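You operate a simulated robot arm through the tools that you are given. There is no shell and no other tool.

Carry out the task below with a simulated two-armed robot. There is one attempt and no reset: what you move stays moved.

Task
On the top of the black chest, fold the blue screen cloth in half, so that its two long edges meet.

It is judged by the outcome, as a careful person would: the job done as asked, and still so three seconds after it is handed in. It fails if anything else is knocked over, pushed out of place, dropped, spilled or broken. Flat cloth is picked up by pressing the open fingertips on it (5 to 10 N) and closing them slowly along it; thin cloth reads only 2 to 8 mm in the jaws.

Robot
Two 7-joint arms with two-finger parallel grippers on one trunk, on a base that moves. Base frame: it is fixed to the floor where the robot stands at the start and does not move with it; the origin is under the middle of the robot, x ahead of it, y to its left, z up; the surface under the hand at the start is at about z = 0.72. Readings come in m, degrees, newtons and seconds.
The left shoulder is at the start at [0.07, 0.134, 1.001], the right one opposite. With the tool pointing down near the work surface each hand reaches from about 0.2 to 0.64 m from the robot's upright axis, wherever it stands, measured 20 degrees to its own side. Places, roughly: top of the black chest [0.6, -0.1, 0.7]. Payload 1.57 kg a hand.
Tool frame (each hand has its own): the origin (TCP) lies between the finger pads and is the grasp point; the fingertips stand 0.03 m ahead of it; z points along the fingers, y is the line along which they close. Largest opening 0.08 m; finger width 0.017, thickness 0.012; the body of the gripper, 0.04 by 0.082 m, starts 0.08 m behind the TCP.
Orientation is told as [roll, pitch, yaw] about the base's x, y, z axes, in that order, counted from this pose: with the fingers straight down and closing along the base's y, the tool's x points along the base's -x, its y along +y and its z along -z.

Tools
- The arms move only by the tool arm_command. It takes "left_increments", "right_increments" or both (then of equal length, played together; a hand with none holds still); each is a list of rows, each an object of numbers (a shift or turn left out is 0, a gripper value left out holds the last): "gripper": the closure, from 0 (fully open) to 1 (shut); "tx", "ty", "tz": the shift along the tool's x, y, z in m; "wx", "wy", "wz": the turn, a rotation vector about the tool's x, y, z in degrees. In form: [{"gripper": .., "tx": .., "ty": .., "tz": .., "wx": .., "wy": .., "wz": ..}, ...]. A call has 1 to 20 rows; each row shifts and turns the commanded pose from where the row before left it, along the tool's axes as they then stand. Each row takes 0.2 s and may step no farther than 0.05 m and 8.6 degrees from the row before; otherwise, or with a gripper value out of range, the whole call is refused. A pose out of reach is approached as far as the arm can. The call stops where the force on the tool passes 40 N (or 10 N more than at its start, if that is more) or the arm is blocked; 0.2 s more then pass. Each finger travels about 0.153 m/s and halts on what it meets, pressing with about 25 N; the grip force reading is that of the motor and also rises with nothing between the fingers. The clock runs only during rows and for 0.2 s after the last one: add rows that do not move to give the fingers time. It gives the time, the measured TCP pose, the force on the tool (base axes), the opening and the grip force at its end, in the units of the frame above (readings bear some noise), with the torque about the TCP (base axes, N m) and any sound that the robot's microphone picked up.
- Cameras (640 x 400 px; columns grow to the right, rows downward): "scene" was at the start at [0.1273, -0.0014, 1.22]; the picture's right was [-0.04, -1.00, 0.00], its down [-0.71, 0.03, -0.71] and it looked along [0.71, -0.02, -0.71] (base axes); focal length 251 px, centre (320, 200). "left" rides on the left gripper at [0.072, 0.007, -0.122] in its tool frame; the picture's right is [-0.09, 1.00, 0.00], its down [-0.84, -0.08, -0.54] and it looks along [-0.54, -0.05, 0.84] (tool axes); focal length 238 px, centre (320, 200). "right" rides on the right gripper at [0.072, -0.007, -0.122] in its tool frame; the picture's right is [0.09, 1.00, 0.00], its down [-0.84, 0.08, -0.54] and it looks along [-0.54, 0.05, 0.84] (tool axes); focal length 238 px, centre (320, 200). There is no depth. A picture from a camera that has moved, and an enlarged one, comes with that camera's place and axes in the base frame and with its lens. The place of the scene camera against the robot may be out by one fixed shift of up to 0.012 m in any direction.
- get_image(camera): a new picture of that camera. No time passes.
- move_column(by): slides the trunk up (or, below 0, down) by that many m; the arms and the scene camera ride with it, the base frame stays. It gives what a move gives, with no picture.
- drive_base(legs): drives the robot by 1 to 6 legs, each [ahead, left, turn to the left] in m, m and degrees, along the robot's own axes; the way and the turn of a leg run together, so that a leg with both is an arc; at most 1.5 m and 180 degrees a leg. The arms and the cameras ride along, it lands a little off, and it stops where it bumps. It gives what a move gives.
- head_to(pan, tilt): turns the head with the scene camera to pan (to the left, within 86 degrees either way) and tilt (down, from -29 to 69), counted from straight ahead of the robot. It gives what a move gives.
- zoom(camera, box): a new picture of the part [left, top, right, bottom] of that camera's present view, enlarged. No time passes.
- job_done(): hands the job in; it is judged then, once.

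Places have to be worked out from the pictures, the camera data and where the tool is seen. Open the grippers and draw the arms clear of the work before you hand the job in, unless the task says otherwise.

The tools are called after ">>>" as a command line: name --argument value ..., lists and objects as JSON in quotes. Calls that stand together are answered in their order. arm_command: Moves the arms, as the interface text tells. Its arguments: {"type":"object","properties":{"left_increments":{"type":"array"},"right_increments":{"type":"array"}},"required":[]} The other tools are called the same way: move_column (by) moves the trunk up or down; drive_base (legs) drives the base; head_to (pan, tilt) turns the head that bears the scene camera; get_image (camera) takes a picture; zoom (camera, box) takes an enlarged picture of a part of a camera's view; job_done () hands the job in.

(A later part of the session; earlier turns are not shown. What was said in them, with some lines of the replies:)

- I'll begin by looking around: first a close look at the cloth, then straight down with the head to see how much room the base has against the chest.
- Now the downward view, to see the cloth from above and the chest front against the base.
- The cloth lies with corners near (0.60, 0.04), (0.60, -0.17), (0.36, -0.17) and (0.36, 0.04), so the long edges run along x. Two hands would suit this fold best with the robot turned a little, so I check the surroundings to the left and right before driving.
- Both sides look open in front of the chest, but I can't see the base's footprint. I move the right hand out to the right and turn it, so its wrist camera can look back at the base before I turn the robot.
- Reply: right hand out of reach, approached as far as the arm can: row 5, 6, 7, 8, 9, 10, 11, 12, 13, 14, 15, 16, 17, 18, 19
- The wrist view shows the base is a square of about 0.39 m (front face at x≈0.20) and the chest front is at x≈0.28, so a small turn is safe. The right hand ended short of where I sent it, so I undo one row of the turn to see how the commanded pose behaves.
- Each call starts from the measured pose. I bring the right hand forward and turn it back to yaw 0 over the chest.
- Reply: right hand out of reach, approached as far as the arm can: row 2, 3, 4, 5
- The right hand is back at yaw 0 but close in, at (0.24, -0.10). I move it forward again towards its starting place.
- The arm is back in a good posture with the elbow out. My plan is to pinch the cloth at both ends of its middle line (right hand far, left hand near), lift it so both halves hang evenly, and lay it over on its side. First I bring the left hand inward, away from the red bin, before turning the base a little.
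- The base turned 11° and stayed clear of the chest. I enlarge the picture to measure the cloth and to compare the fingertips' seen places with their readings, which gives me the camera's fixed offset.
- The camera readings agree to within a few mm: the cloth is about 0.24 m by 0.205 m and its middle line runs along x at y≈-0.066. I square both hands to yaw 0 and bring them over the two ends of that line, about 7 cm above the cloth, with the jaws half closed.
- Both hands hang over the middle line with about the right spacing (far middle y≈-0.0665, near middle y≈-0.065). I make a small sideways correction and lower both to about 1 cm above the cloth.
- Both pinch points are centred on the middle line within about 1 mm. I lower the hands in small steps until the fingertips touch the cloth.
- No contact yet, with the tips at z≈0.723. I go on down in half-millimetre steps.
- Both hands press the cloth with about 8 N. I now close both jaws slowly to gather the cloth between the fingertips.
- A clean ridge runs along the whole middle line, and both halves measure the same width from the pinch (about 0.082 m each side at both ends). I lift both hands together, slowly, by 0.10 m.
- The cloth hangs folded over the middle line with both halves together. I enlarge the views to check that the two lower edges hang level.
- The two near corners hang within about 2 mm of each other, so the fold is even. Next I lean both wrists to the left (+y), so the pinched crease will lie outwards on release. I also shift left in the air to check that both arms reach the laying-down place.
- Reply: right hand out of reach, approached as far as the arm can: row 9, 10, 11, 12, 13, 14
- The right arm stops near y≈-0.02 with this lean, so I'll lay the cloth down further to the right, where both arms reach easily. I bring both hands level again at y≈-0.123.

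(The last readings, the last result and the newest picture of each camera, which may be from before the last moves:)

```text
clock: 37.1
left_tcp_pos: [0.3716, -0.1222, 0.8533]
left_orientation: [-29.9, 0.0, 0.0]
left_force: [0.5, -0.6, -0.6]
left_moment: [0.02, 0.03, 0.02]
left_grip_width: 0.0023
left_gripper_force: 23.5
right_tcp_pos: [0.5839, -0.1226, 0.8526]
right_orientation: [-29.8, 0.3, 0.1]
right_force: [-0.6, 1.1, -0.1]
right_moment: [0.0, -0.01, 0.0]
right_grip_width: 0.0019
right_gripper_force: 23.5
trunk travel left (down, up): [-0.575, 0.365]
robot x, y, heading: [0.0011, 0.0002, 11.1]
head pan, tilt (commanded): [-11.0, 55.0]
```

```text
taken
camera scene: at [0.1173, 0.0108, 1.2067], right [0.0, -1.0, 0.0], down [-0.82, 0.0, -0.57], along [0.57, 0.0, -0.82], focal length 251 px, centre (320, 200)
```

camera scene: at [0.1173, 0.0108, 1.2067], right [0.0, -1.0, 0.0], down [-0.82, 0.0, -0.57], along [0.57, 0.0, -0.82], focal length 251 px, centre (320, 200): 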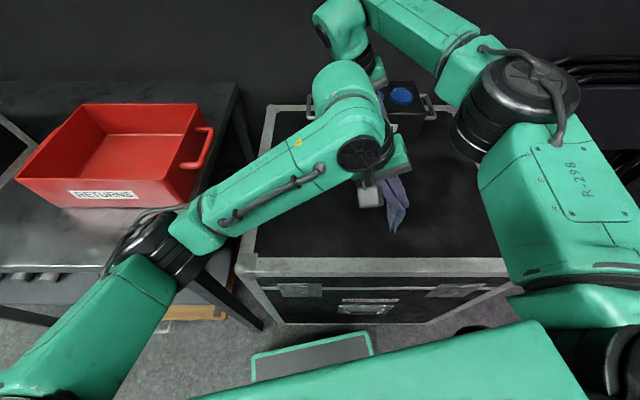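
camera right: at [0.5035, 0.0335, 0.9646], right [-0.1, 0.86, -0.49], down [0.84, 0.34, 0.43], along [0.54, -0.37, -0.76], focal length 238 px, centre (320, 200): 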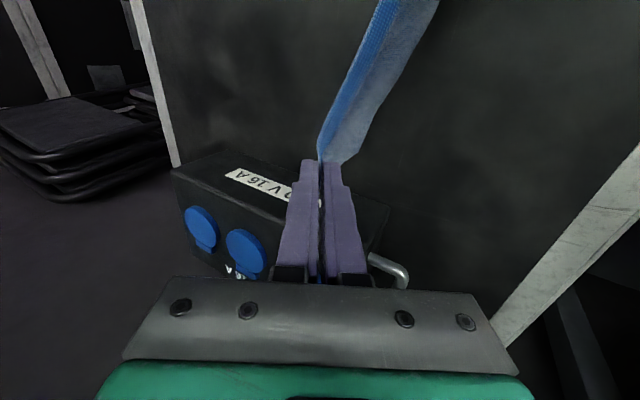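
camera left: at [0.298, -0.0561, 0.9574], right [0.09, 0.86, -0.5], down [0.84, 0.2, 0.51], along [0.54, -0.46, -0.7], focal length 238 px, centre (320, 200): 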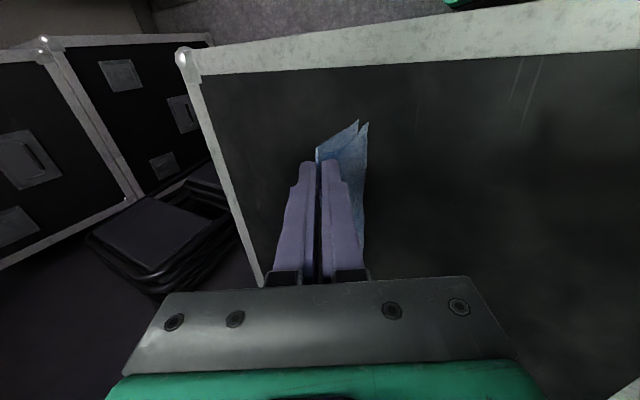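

Both hands are level at y≈-0.122. I shift a further 4 cm right in the air and let the cloth settle, so there is enough room for the sideways laying stroke within the right arm's reach.

>>> arm_command --left_increments '[{"ty": -0.00823, "tz": 0.00475}, {"ty": -0.00823, "tz": 0.00475}, {"ty": -0.00823, "tz": 0.00475}, {"ty": -0.00823, "tz": 0.00475}, {}, {}, {}, {}, {}]' --right_increments '[{"ty": -0.00823, "tz": 0.00475}, {"ty": -0.00823, "tz": 0.00475}, {"ty": -0.00823, "tz": 0.00475}, {"ty": -0.00823, "tz": 0.00475}, {}, {}, {}, {}, {}]'

>>> zoom --camera "left" --box '[260, 90, 420, 190]'

>>> get_image --camera "scene"

>>> get_image --camera "right"

```text
clock: 39.1
left_tcp_pos: [0.369, -0.1596, 0.8525]
left_orientation: [-30.0, 0.0, -0.1]
left_force: [0.8, 0.1, 0.1]
left_moment: [0.05, -0.02, 0.02]
left_grip_width: 0.002
left_gripper_force: 23.1
right_tcp_pos: [0.5846, -0.1613, 0.8505]
right_orientation: [-29.7, 0.2, 0.1]
right_force: [0.2, 0.2, 0.0]
right_moment: [0.04, 0.01, 0.0]
right_grip_width: 0.0018
right_gripper_force: 23.5
trunk travel left (down, up): [-0.575, 0.365]
robot x, y, heading: [-0.0019, -0.0001, 11.2]
head pan, tilt (commanded): [-11.0, 55.0]
```

```text
4.00 times, centred on (340, 140) of left
camera zoom: at [0.2981, -0.094, 0.9569], right [0.09, 0.86, -0.5], down [0.84, 0.2, 0.51], along [0.54, -0.46, -0.7], focal length 953 px, centre (240, 440)
```

zoom: 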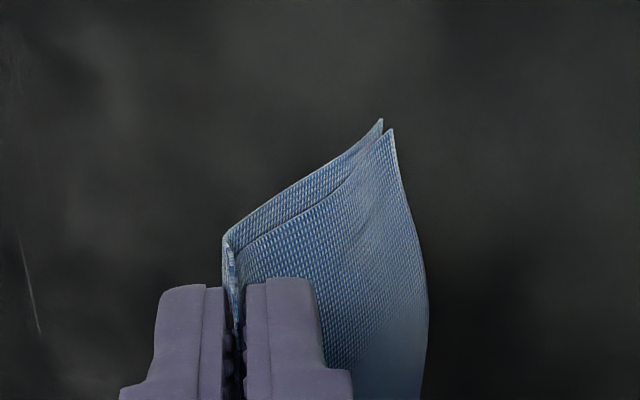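

```text
taken
camera scene: at [0.1173, 0.0111, 1.2067], right [0.0, -1.0, 0.0], down [-0.82, 0.0, -0.57], along [0.57, 0.0, -0.82], focal length 251 px, centre (320, 200)
```

scene: 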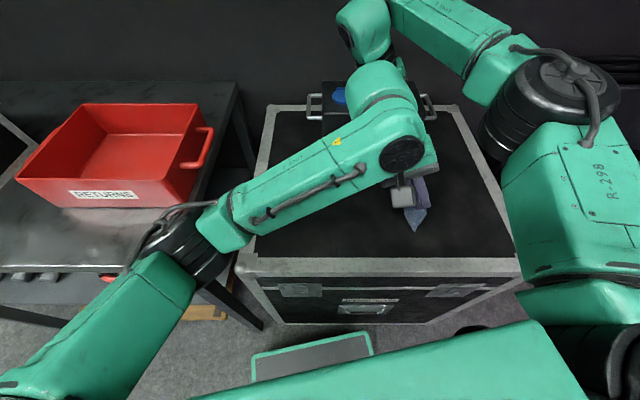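

```text
taken
camera right: at [0.5141, -0.1057, 0.9603], right [-0.1, 0.86, -0.49], down [0.84, 0.34, 0.43], along [0.54, -0.37, -0.76], focal length 238 px, centre (320, 200)
```

right: 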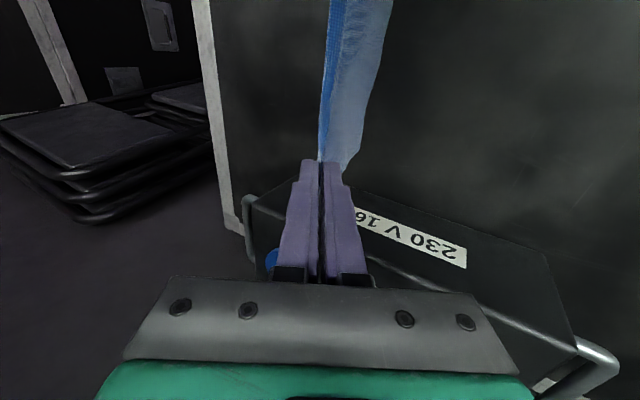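

The cloth hangs straight with its two layers together. I lower on a slant so the free edges touch down trailing to the right, and begin the arc to the left.

>>> arm_command --left_increments '[{"ty": 0.00809, "tz": 0.00341}, {"ty": 0.00809, "tz": 0.00341}, {"ty": 0.00809, "tz": 0.00341}, {"ty": 0.00873, "tz": -0.00388}, {"ty": 0.00923, "tz": -0.00302}, {"ty": 0.01059, "tz": -0.00265}, {"ty": 0.01116, "tz": -0.00067}, {}]' --right_increments '[{"ty": 0.00809, "tz": 0.00341}, {"ty": 0.00809, "tz": 0.00341}, {"ty": 0.00809, "tz": 0.00341}, {"ty": 0.00873, "tz": -0.00388}, {"ty": 0.00923, "tz": -0.00302}, {"ty": 0.01059, "tz": -0.00265}, {"ty": 0.01116, "tz": -0.00067}, {}]'

>>> get_image --camera "left"

>>> get_image --camera "right"

>>> zoom --camera "scene" --box '[300, 120, 500, 260]'

```text
clock: 40.9
left_tcp_pos: [0.3705, -0.1038, 0.8212]
left_orientation: [-30.0, 0.0, -0.1]
left_force: [1.0, -0.2, -0.3]
left_moment: [-0.02, -0.03, 0.01]
left_grip_width: 0.0018
left_gripper_force: 23.5
right_tcp_pos: [0.5854, -0.1056, 0.8189]
right_orientation: [-29.8, 0.2, 0.0]
right_force: [-0.2, 0.0, 0.0]
right_moment: [0.02, 0.0, -0.01]
right_grip_width: 0.0015
right_gripper_force: 23.7
trunk travel left (down, up): [-0.575, 0.365]
robot x, y, heading: [0.0038, -0.0015, 11.1]
head pan, tilt (commanded): [-11.0, 55.0]
```

```text
taken
camera left: at [0.2982, -0.0386, 0.9248], right [0.09, 0.86, -0.5], down [0.84, 0.2, 0.51], along [0.54, -0.46, -0.7], focal length 238 px, centre (320, 200)
```

left: 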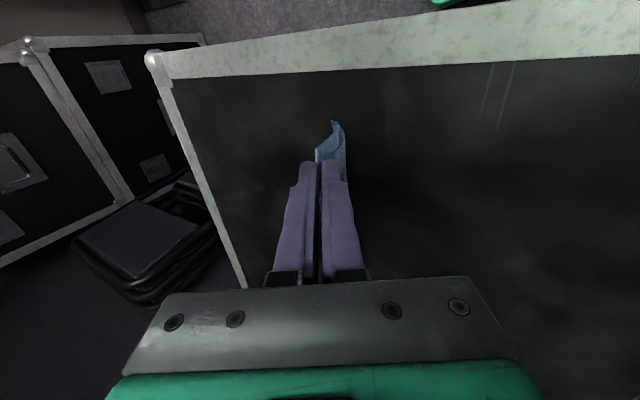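

```text
taken
camera right: at [0.5139, -0.0507, 0.9279], right [-0.1, 0.86, -0.49], down [0.84, 0.34, 0.43], along [0.54, -0.37, -0.76], focal length 238 px, centre (320, 200)
```

right: 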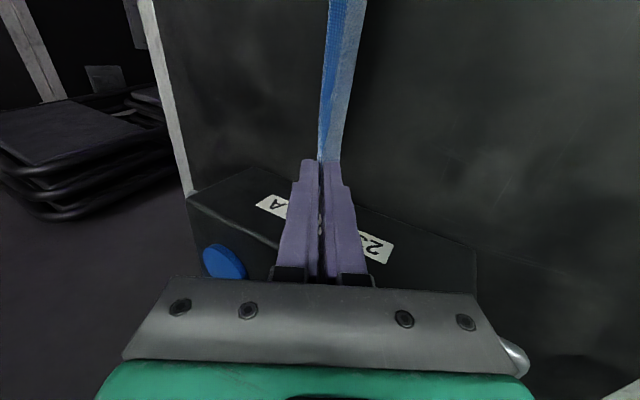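

```text
2.86 times, centred on (400, 190) of scene
camera zoom: at [0.1172, 0.0107, 1.2067], right [0.0, -1.0, 0.0], down [-0.82, 0.0, -0.57], along [0.57, 0.0, -0.82], focal length 717 px, centre (91, 229)
```

zoom: 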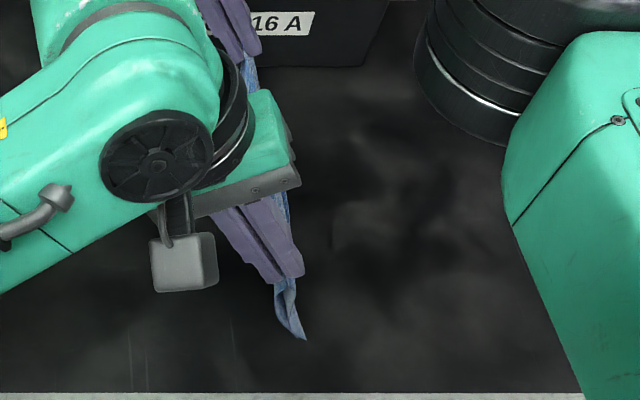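

The edges trail to the right at about y≈-0.148, as wanted. I reduce the lean to 20° so the right arm keeps its reach, and continue the arc down and left.

>>> arm_command --left_increments '[{"wx": -5}, {"wx": -5}, {"ty": 0.0111, "tz": 0.0013}, {"ty": 0.01005, "tz": 0.00274}, {"ty": 0.00962, "tz": 0.00448}, {"ty": 0.00902, "tz": 0.00577}, {"ty": 0.00825, "tz": 0.00658}, {}]' --right_increments '[{"wx": -5}, {"wx": -5}, {"ty": 0.0111, "tz": 0.0013}, {"ty": 0.01005, "tz": 0.00274}, {"ty": 0.00962, "tz": 0.00448}, {"ty": 0.00902, "tz": 0.00577}, {"ty": 0.00825, "tz": 0.00658}, {}]'

>>> get_image --camera "left"

>>> get_image --camera "right"

>>> zoom --camera "scene" --box '[300, 120, 500, 260]'

```text
clock: 42.7
left_tcp_pos: [0.3706, -0.0669, 0.7867]
left_orientation: [-20.0, 0.0, 0.0]
left_force: [-0.4, 0.5, 0.3]
left_moment: [-0.03, -0.05, 0.0]
left_grip_width: 0.002
left_gripper_force: 23.9
right_tcp_pos: [0.5852, -0.0677, 0.7843]
right_orientation: [-19.8, 0.2, 0.1]
right_force: [-0.7, -0.3, 0.0]
right_moment: [-0.02, 0.01, 0.02]
right_grip_width: 0.002
right_gripper_force: 23.8
trunk travel left (down, up): [-0.575, 0.365]
robot x, y, heading: [-0.0016, 0.0019, 11.3]
head pan, tilt (commanded): [-11.0, 55.0]
```

```text
taken
camera left: at [0.298, -0.0195, 0.8987], right [0.09, 0.94, -0.34], down [0.84, 0.11, 0.54], along [0.54, -0.33, -0.77], focal length 238 px, centre (320, 200)
```

left: 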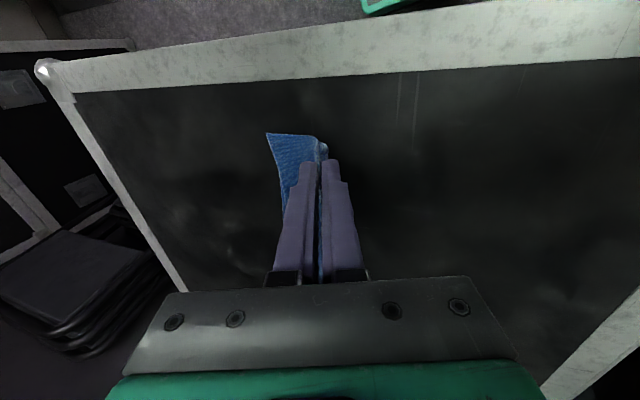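

```text
taken
camera right: at [0.5134, -0.0318, 0.9004], right [-0.1, 0.94, -0.34], down [0.84, 0.26, 0.48], along [0.54, -0.24, -0.81], focal length 238 px, centre (320, 200)
```

right: 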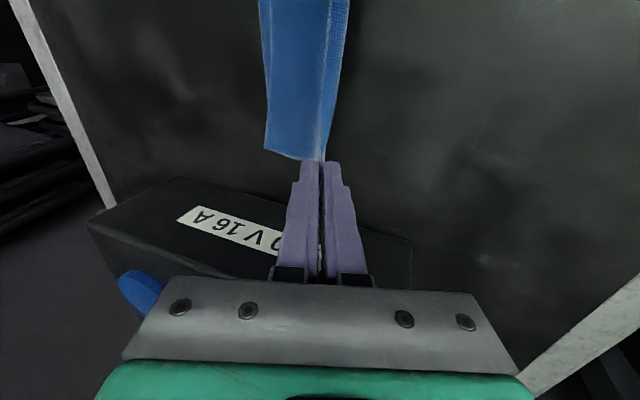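

```text
2.86 times, centred on (400, 190) of scene
camera zoom: at [0.1172, 0.0109, 1.2067], right [0.0, -1.0, 0.0], down [-0.82, 0.0, -0.57], along [0.57, 0.0, -0.82], focal length 717 px, centre (91, 229)
```

zoom: 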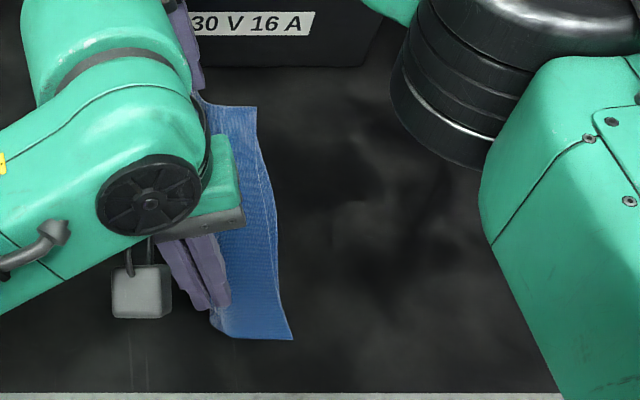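

The halves lie over one another with both free edges together at y≈-0.14, and the right arm still reaches. I finish the arc down to just above the surface.

>>> arm_command --left_increments '[{"ty": 0.00769, "tz": 0.00359}, {"ty": 0.00803, "tz": 0.00453}, {"ty": 0.00709, "tz": 0.00487}, {"ty": 0.00487, "tz": 0.00481}, {"ty": 0.0035, "tz": 0.00185}, {}, {}]' --right_increments '[{"ty": 0.00769, "tz": 0.00359}, {"ty": 0.00803, "tz": 0.00453}, {"ty": 0.00709, "tz": 0.00487}, {"ty": 0.00487, "tz": 0.00461}, {"ty": 0.0035, "tz": 0.00085}, {}, {}]'

>>> get_image --camera "left"

>>> get_image --camera "right"

>>> zoom --camera "scene" --box '[300, 120, 500, 260]'

```text
clock: 44.3
left_tcp_pos: [0.3696, -0.043, 0.756]
left_orientation: [-20.0, 0.1, 0.0]
left_force: [0.5, 0.5, 1.0]
left_moment: [0.01, 0.02, -0.02]
left_grip_width: 0.002
left_gripper_force: 23.8
right_tcp_pos: [0.5846, -0.0433, 0.7559]
right_orientation: [-19.8, 0.2, 0.1]
right_force: [0.5, 0.4, -0.8]
right_moment: [-0.01, 0.01, -0.01]
right_grip_width: 0.0021
right_gripper_force: 23.6
trunk travel left (down, up): [-0.575, 0.365]
robot x, y, heading: [-0.0001, 0.0001, 11.0]
head pan, tilt (commanded): [-11.0, 55.0]
```

```text
taken
camera left: at [0.2979, 0.0032, 0.8696], right [0.09, 0.94, -0.34], down [0.84, 0.11, 0.54], along [0.54, -0.33, -0.77], focal length 238 px, centre (320, 200)
```

left: 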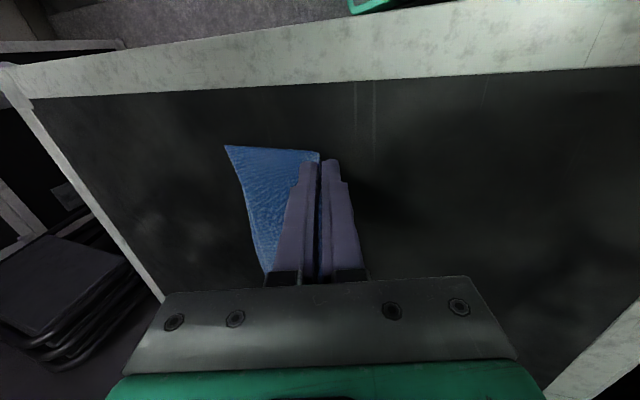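

```text
taken
camera right: at [0.5131, -0.0088, 0.8723], right [-0.1, 0.94, -0.34], down [0.84, 0.26, 0.48], along [0.54, -0.24, -0.81], focal length 238 px, centre (320, 200)
```

right: 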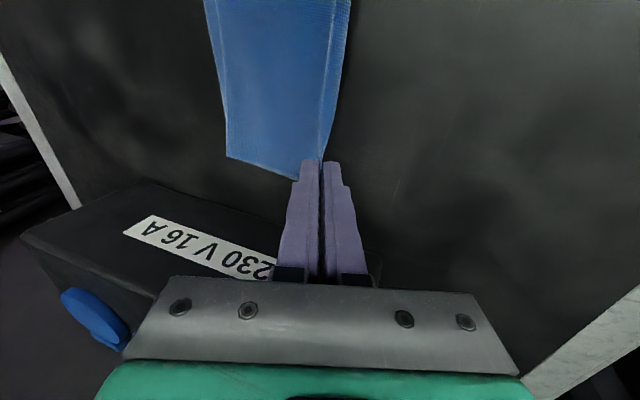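

```text
2.86 times, centred on (400, 190) of scene
camera zoom: at [0.1173, 0.0112, 1.2067], right [0.0, -1.0, 0.0], down [-0.82, 0.0, -0.57], along [0.57, 0.0, -0.82], focal length 717 px, centre (91, 229)
```

zoom: 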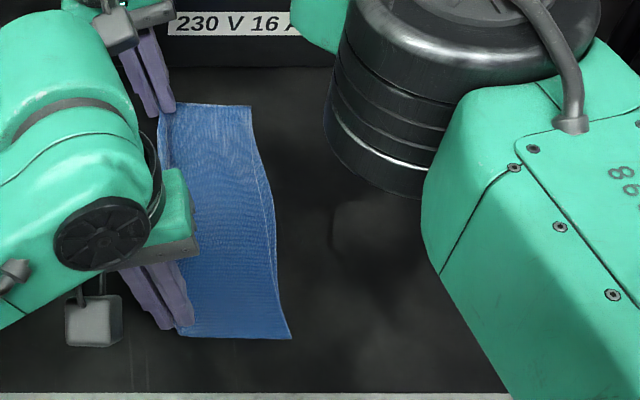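

The cloth lies down flat with only the crease still in the jaws. I enlarge the free edges to see how well they meet before letting go.

>>> zoom --camera "scene" --box '[340, 150, 410, 245]'

>>> zoom --camera "left" --box '[200, 130, 360, 290]'

>>> zoom --camera "right" --box '[190, 0, 370, 190]'

```text
4.21 times, centred on (375, 198) of scene
camera zoom: at [0.1173, 0.0112, 1.2067], right [0.0, -1.0, 0.0], down [-0.82, 0.0, -0.57], along [0.57, 0.0, -0.82], focal length 1056 px, centre (88, 210)
```

zoom: 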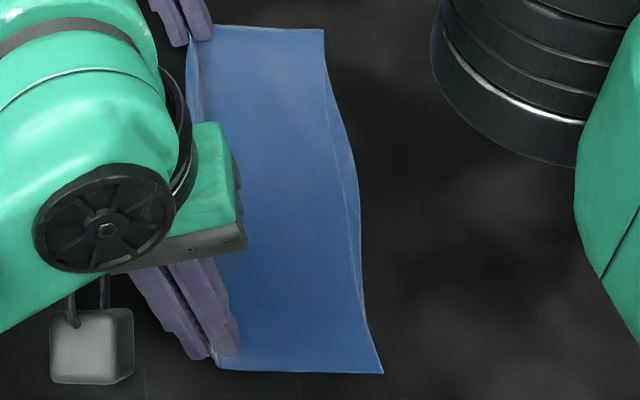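

```text
2.50 times, centred on (280, 210) of left
camera zoom: at [0.2979, 0.0032, 0.8696], right [0.09, 0.94, -0.34], down [0.84, 0.11, 0.54], along [0.54, -0.33, -0.77], focal length 596 px, centre (420, 175)
```

zoom: 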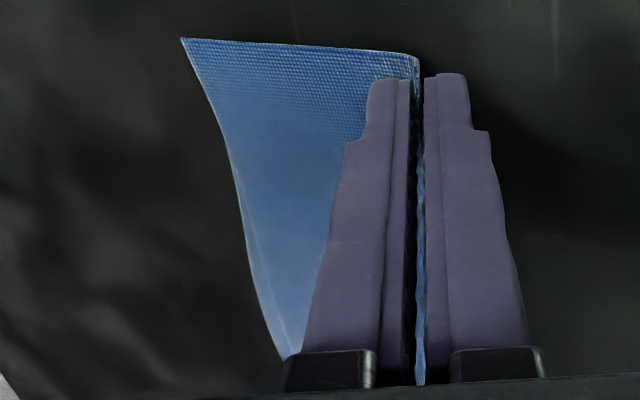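

```text
2.11 times, centred on (280, 95) of right
camera zoom: at [0.5131, -0.0088, 0.8723], right [-0.1, 0.94, -0.34], down [0.84, 0.26, 0.48], along [0.54, -0.24, -0.81], focal length 502 px, centre (404, 421)
```

zoom: 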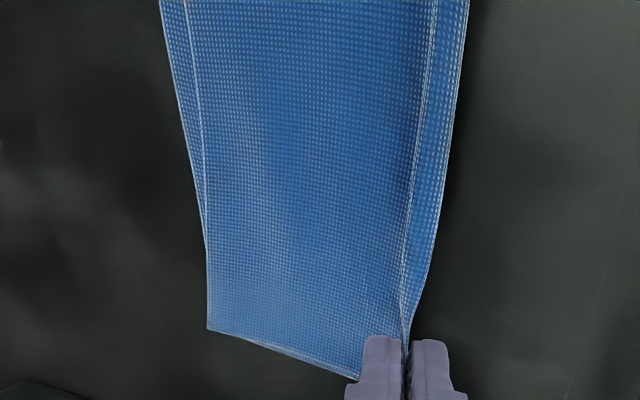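

The edges coincide at both corners and are about 5 mm apart mid-way, which is good. I open the jaws slowly, rising a little so the lower finger does not press on the chest, to let the crease fall outwards.

>>> arm_command --left_increments '[{"gripper": 0.95}, {"gripper": 0.9}, {"gripper": 0.85, "ty": -0.00068, "tz": -0.00188}, {"gripper": 0.78, "ty": -0.00103, "tz": -0.00282}, {"gripper": 0.7, "ty": -0.00103, "tz": -0.00282}, {"gripper": 0.6, "ty": -0.00103, "tz": -0.00282}, {"gripper": 0.5, "ty": -0.00103, "tz": -0.00282}, {}]' --right_increments '[{"gripper": 0.95}, {"gripper": 0.9}, {"gripper": 0.85, "ty": -0.00068, "tz": -0.00188}, {"gripper": 0.78, "ty": -0.00103, "tz": -0.00282}, {"gripper": 0.7, "ty": -0.00103, "tz": -0.00282}, {"gripper": 0.6, "ty": -0.00103, "tz": -0.00282}, {"gripper": 0.5, "ty": -0.00103, "tz": -0.00282}, {}]'

>>> zoom --camera "left" --box '[180, 100, 460, 300]'

>>> zoom --camera "right" --box '[180, 0, 460, 200]'

```text
clock: 46.1
left_tcp_pos: [0.3703, -0.0414, 0.7714]
left_orientation: [-20.0, 0.0, -0.1]
left_force: [0.4, -0.2, 0.2]
left_moment: [-0.03, 0.02, 0.0]
left_grip_width: 0.0401
left_gripper_force: 0.1
right_tcp_pos: [0.5843, -0.0444, 0.7706]
right_orientation: [-19.8, 0.3, 0.1]
right_force: [-0.8, -0.1, -0.6]
right_moment: [0.0, 0.01, 0.01]
right_grip_width: 0.04
right_gripper_force: 0.1
trunk travel left (down, up): [-0.575, 0.365]
robot x, y, heading: [0.0, -0.0005, 11.2]
head pan, tilt (commanded): [-11.0, 55.0]
```

```text
2.00 times, centred on (320, 200) of left
camera zoom: at [0.2979, 0.0034, 0.8839], right [0.09, 0.94, -0.34], down [0.84, 0.11, 0.54], along [0.54, -0.33, -0.77], focal length 477 px, centre (320, 200)
```

zoom: 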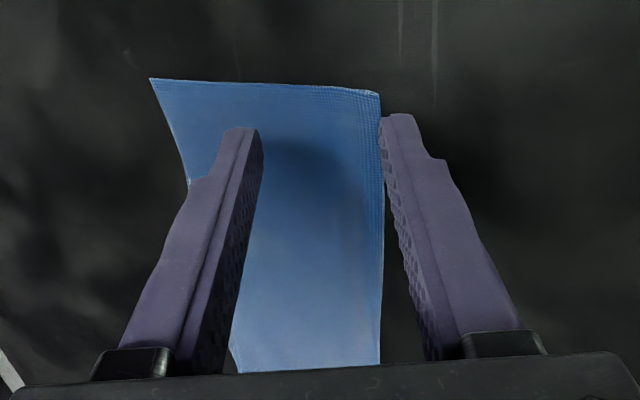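

```text
2.00 times, centred on (320, 100) of right
camera zoom: at [0.5134, -0.0086, 0.8866], right [-0.1, 0.94, -0.34], down [0.84, 0.26, 0.48], along [0.54, -0.24, -0.81], focal length 477 px, centre (320, 400)
```

zoom: 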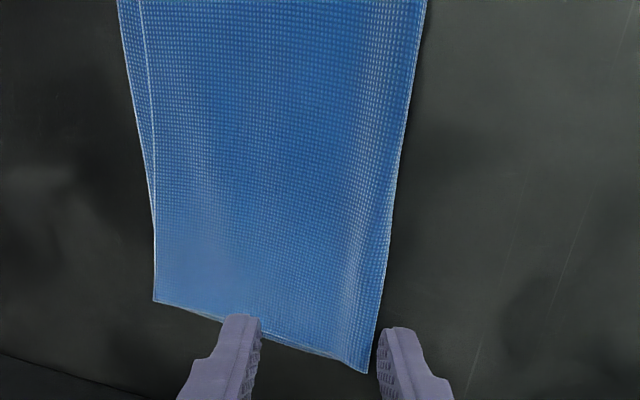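

The crease fell outwards neatly and both jaws are empty. I raise both hands straight up, clear of the cloth.

>>> arm_command --left_increments '[{"ty": -0.0034, "tz": -0.0094}, {"ty": -0.00513, "tz": -0.0141}, {"ty": -0.00513, "tz": -0.0141}, {"ty": -0.00513, "tz": -0.0141}, {"ty": -0.00513, "tz": -0.0141}, {"ty": -0.00513, "tz": -0.0141}, {"ty": -0.00513, "tz": -0.0141}, {"ty": -0.00513, "tz": -0.0141}, {}]' --right_increments '[{"ty": -0.0034, "tz": -0.0094}, {"ty": -0.00513, "tz": -0.0141}, {"ty": -0.00513, "tz": -0.0141}, {"ty": -0.00513, "tz": -0.0141}, {"ty": -0.00513, "tz": -0.0141}, {"ty": -0.00513, "tz": -0.0141}, {"ty": -0.00513, "tz": -0.0141}, {"ty": -0.00513, "tz": -0.0141}, {}]'

>>> get_image --camera "right"

>>> get_image --camera "left"

>>> get_image --camera "scene"

```text
clock: 48.1
left_tcp_pos: [0.3692, -0.0447, 0.884]
left_orientation: [-20.0, -0.1, 0.1]
left_force: [0.1, -0.4, -0.1]
left_moment: [0.01, 0.04, -0.01]
left_grip_width: 0.0399
left_gripper_force: 0.1
right_tcp_pos: [0.5854, -0.0442, 0.8852]
right_orientation: [-19.8, 0.1, 0.1]
right_force: [-0.1, -0.5, 0.2]
right_moment: [0.0, 0.01, -0.02]
right_grip_width: 0.0402
right_gripper_force: 0.1
trunk travel left (down, up): [-0.575, 0.365]
robot x, y, heading: [-0.001, -0.0019, 11.1]
head pan, tilt (commanded): [-11.0, 55.0]
```

```text
taken
camera right: at [0.5143, -0.0091, 1.0017], right [-0.1, 0.94, -0.34], down [0.84, 0.26, 0.48], along [0.54, -0.24, -0.81], focal length 238 px, centre (320, 200)
```

right: 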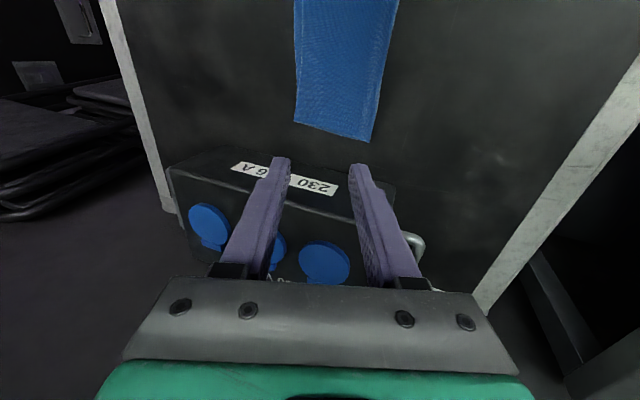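

```text
taken
camera left: at [0.298, 0.003, 0.9984], right [0.09, 0.94, -0.34], down [0.84, 0.11, 0.54], along [0.54, -0.33, -0.77], focal length 238 px, centre (320, 200)
```

left: 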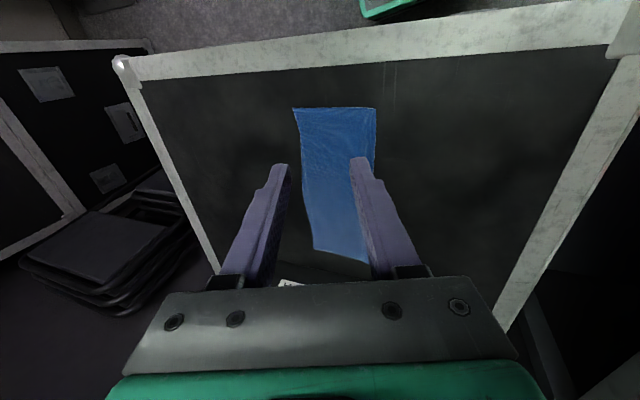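

```text
taken
camera scene: at [0.1176, 0.0111, 1.2067], right [0.0, -1.0, 0.0], down [-0.82, 0.0, -0.57], along [0.57, 0.0, -0.82], focal length 251 px, centre (320, 200)
```

scene: 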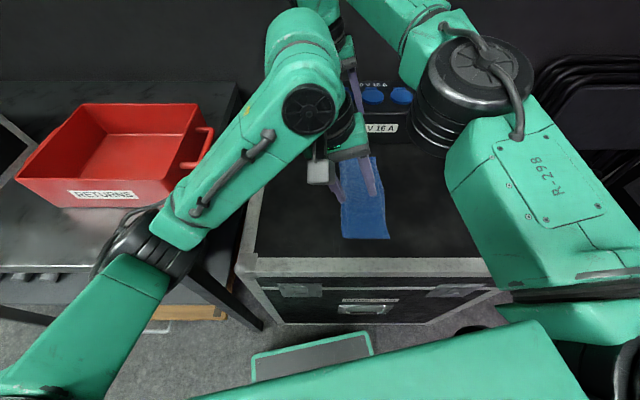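

The cloth lies folded and free. I straighten both wrists and draw the hands apart, to the left and the right, for an unobstructed look.

>>> arm_command --left_increments '[{"wx": -5}, {"wx": -5}, {"wx": -5}, {"wx": -5}, {"ty": 0.02}, {"ty": 0.02}, {"ty": 0.02}, {"ty": 0.02}, {"ty": 0.02}, {"ty": 0.02}, {"ty": 0.02}, {"ty": 0.02}, {}]' --right_increments '[{"wx": -5}, {"wx": -5}, {"wx": -5}, {"wx": -5}, {"ty": -0.025}, {"ty": -0.025}, {"ty": -0.025}, {"ty": -0.025, "tx": 0.015}, {"ty": -0.025, "tx": 0.02}, {"ty": -0.025, "tx": 0.02}, {"ty": -0.025, "tx": 0.02}, {"ty": -0.025, "tx": 0.02}, {}]'

>>> get_image --camera "scene"

>>> zoom --camera "scene" --box '[310, 140, 430, 250]'

```text
clock: 50.9
left_tcp_pos: [0.371, 0.1166, 0.8856]
left_orientation: [0.0, 0.1, -0.1]
left_force: [0.7, 0.0, 0.1]
left_moment: [0.05, 0.02, 0.0]
left_grip_width: 0.0398
left_gripper_force: 0.0
right_tcp_pos: [0.4886, -0.2445, 0.8836]
right_orientation: [0.2, 0.3, 0.0]
right_force: [0.1, -1.2, 1.0]
right_moment: [-0.01, 0.01, -0.01]
right_grip_width: 0.04
right_gripper_force: 0.0
trunk travel left (down, up): [-0.575, 0.365]
robot x, y, heading: [-0.0034, -0.003, 11.1]
head pan, tilt (commanded): [-11.0, 55.0]
```

```text
taken
camera scene: at [0.1179, 0.0113, 1.2066], right [0.0, -1.0, 0.0], down [-0.82, 0.0, -0.57], along [0.57, 0.0, -0.82], focal length 251 px, centre (320, 200)
```

scene: 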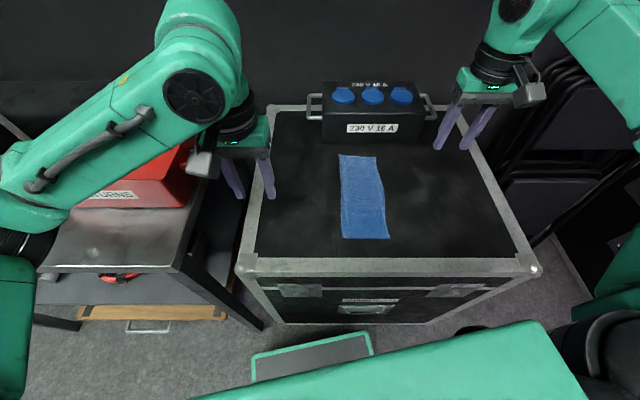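

```text
3.64 times, centred on (370, 195) of scene
camera zoom: at [0.1179, 0.0113, 1.2066], right [0.0, -1.0, 0.0], down [-0.82, 0.0, -0.57], along [0.57, 0.0, -0.82], focal length 912 px, centre (138, 218)
```

zoom: 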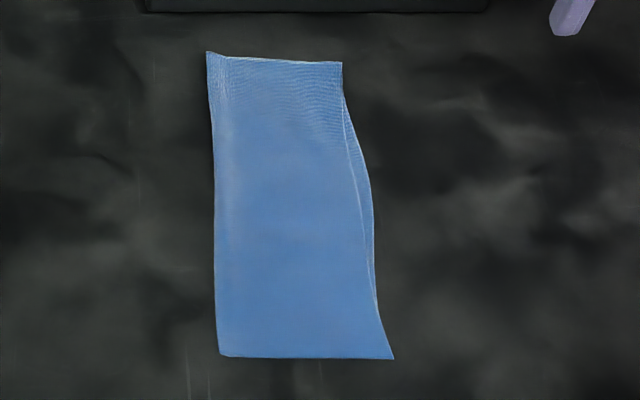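

From above, the cloth is folded along its middle with the corners of both long edges together; mid-way the upper edge lies a little inside the lower one. I check that gap from the wrist cameras.

>>> get_image --camera "right"

>>> get_image --camera "left"

```text
taken
camera right: at [0.4192, -0.2512, 1.0058], right [-0.09, 1.0, 0.0], down [0.84, 0.08, 0.54], along [0.54, 0.05, -0.84], focal length 238 px, centre (320, 200)
```

right: 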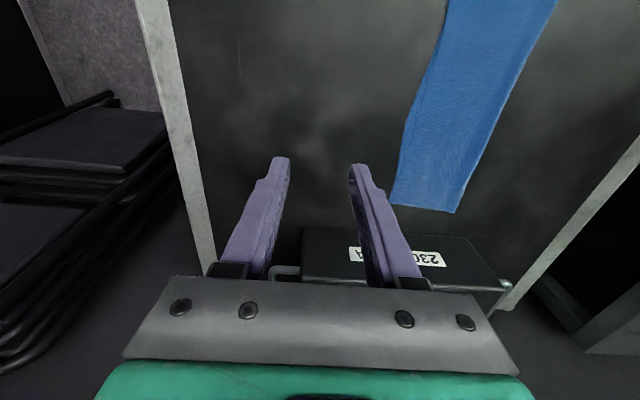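

```text
taken
camera left: at [0.2987, 0.1225, 1.0085], right [0.09, 1.0, 0.0], down [0.84, -0.08, 0.54], along [0.54, -0.05, -0.84], focal length 238 px, centre (320, 200)
```

left: 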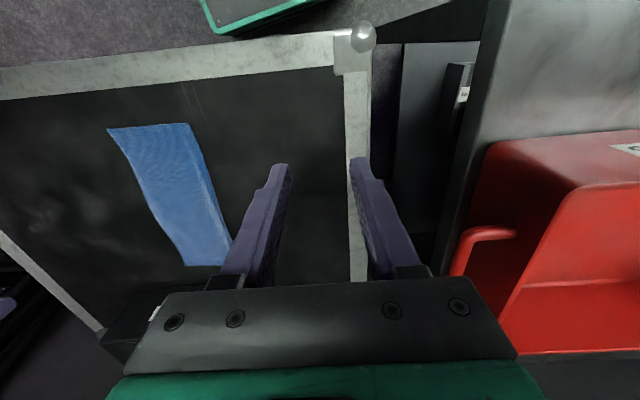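

I enlarge the cloth in the right wrist camera, which looks along the free edges.

>>> zoom --camera "right" --box '[370, 0, 570, 220]'

>>> zoom --camera "left" --box '[90, 110, 250, 280]'

>>> zoom --camera "scene" --box '[350, 150, 400, 245]'

```text
1.82 times, centred on (470, 110) of right
camera zoom: at [0.4192, -0.2512, 1.0058], right [-0.09, 1.0, 0.0], down [0.84, 0.08, 0.54], along [0.54, 0.05, -0.84], focal length 433 px, centre (47, 364)
```

zoom: 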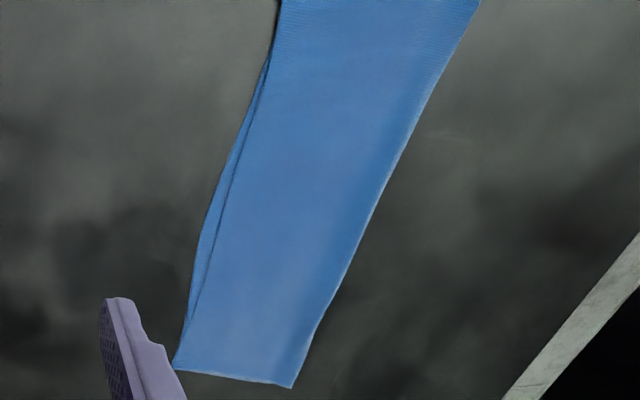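

```text
2.35 times, centred on (170, 195) of left
camera zoom: at [0.2987, 0.1225, 1.0085], right [0.09, 1.0, 0.0], down [0.84, -0.08, 0.54], along [0.54, -0.05, -0.84], focal length 561 px, centre (673, 212)
```

zoom: 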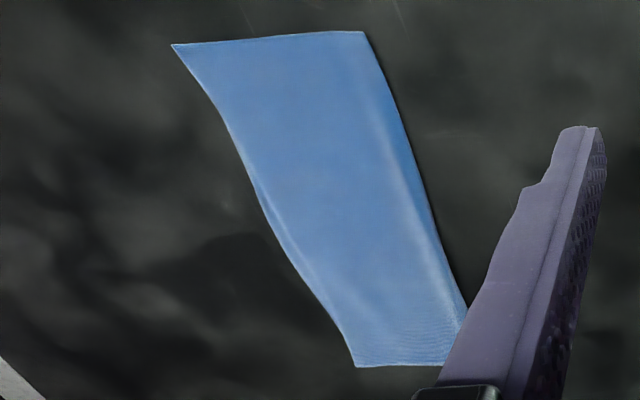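

```text
4.21 times, centred on (375, 198) of scene
camera zoom: at [0.1179, 0.0113, 1.2066], right [0.0, -1.0, 0.0], down [-0.82, 0.0, -0.57], along [0.57, 0.0, -0.82], focal length 1056 px, centre (88, 210)
```

zoom: 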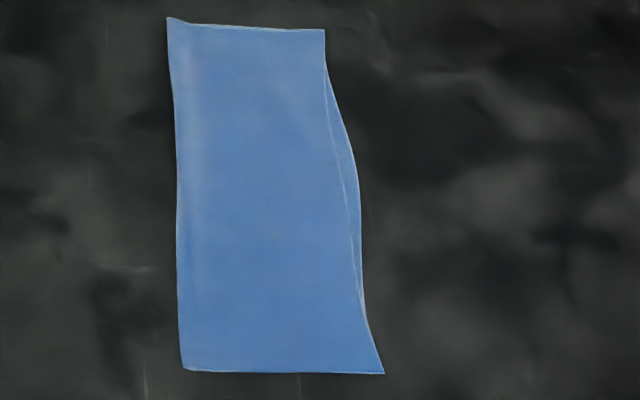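

The gap is a thin crescent of about 7 mm at most at mid-length, with all corners matched, so the long edges meet well and I won't disturb the fold. I open both grippers fully and raise and draw the arms further away.

>>> arm_command --left_increments '[{"tz": -0.02}, {"tz": -0.02}, {"tz": -0.02, "ty": 0.01, "gripper": 0.25}, {"ty": 0.01, "gripper": 0.0}, {}, {}]' --right_increments '[{"tz": -0.02}, {"tz": -0.02}, {"tz": -0.02, "ty": -0.01, "gripper": 0.25}, {"ty": -0.01, "gripper": 0.0}, {}, {}]'

>>> get_image --camera "scene"

>>> zoom --camera "scene" --box '[310, 140, 430, 250]'

```text
clock: 52.3
left_tcp_pos: [0.3703, 0.1373, 0.9451]
left_orientation: [-0.1, 0.1, 0.0]
left_force: [-0.4, -0.3, -0.6]
left_moment: [0.05, 0.0, -0.01]
left_grip_width: 0.0801
left_gripper_force: 0.1
right_tcp_pos: [0.4896, -0.2651, 0.9454]
right_orientation: [0.2, 0.3, 0.1]
right_force: [0.1, -0.5, 0.3]
right_moment: [0.01, 0.02, 0.0]
right_grip_width: 0.0802
right_gripper_force: 0.1
trunk travel left (down, up): [-0.575, 0.365]
robot x, y, heading: [0.0032, -0.0013, 11.0]
head pan, tilt (commanded): [-11.0, 55.0]
```

```text
taken
camera scene: at [0.1172, 0.0112, 1.2067], right [0.0, -1.0, 0.0], down [-0.82, 0.0, -0.57], along [0.57, 0.0, -0.82], focal length 251 px, centre (320, 200)
```

scene: 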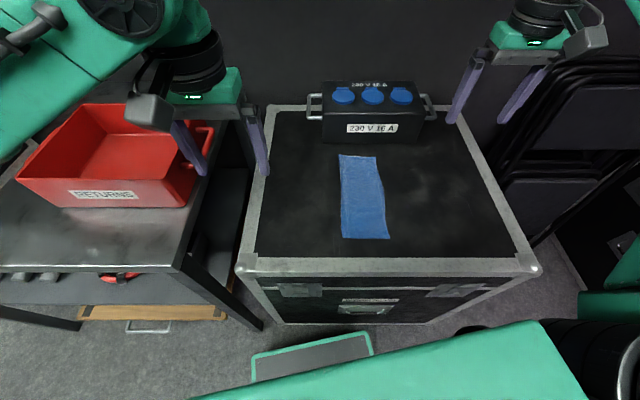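

```text
3.64 times, centred on (370, 195) of scene
camera zoom: at [0.1172, 0.0112, 1.2067], right [0.0, -1.0, 0.0], down [-0.82, 0.0, -0.57], along [0.57, 0.0, -0.82], focal length 912 px, centre (138, 218)
```

zoom: 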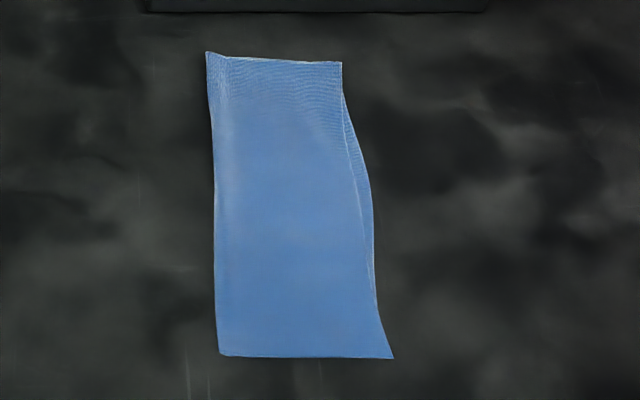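

The fold is stable and unchanged since release. The cloth lies on the chest in half with its long edges together, nothing else has moved, and both arms are clear with open grippers, so I hand the job in.

>>> job_done

```text
The job is handed in.
```

The blue screen cloth is folded in half on top of the black chest, with its two long edges together. I handed the job in at that point.

- **Fit of the edges:** the corners match at both ends. Halfway along, the upper edge sits up to about 7 mm inside the lower one. I left it, because nudging it risked shifting the fold.
- **Stability:** the cloth looked the same in the last pictures as it did after I let go.
- **Surroundings:** in the final picture the socket box, red bin, table and chairs are all where they started. The robot's base was turned about 11° and did not touch anything.
- **Arms:** both grippers are fully open and raised clear of the cloth.
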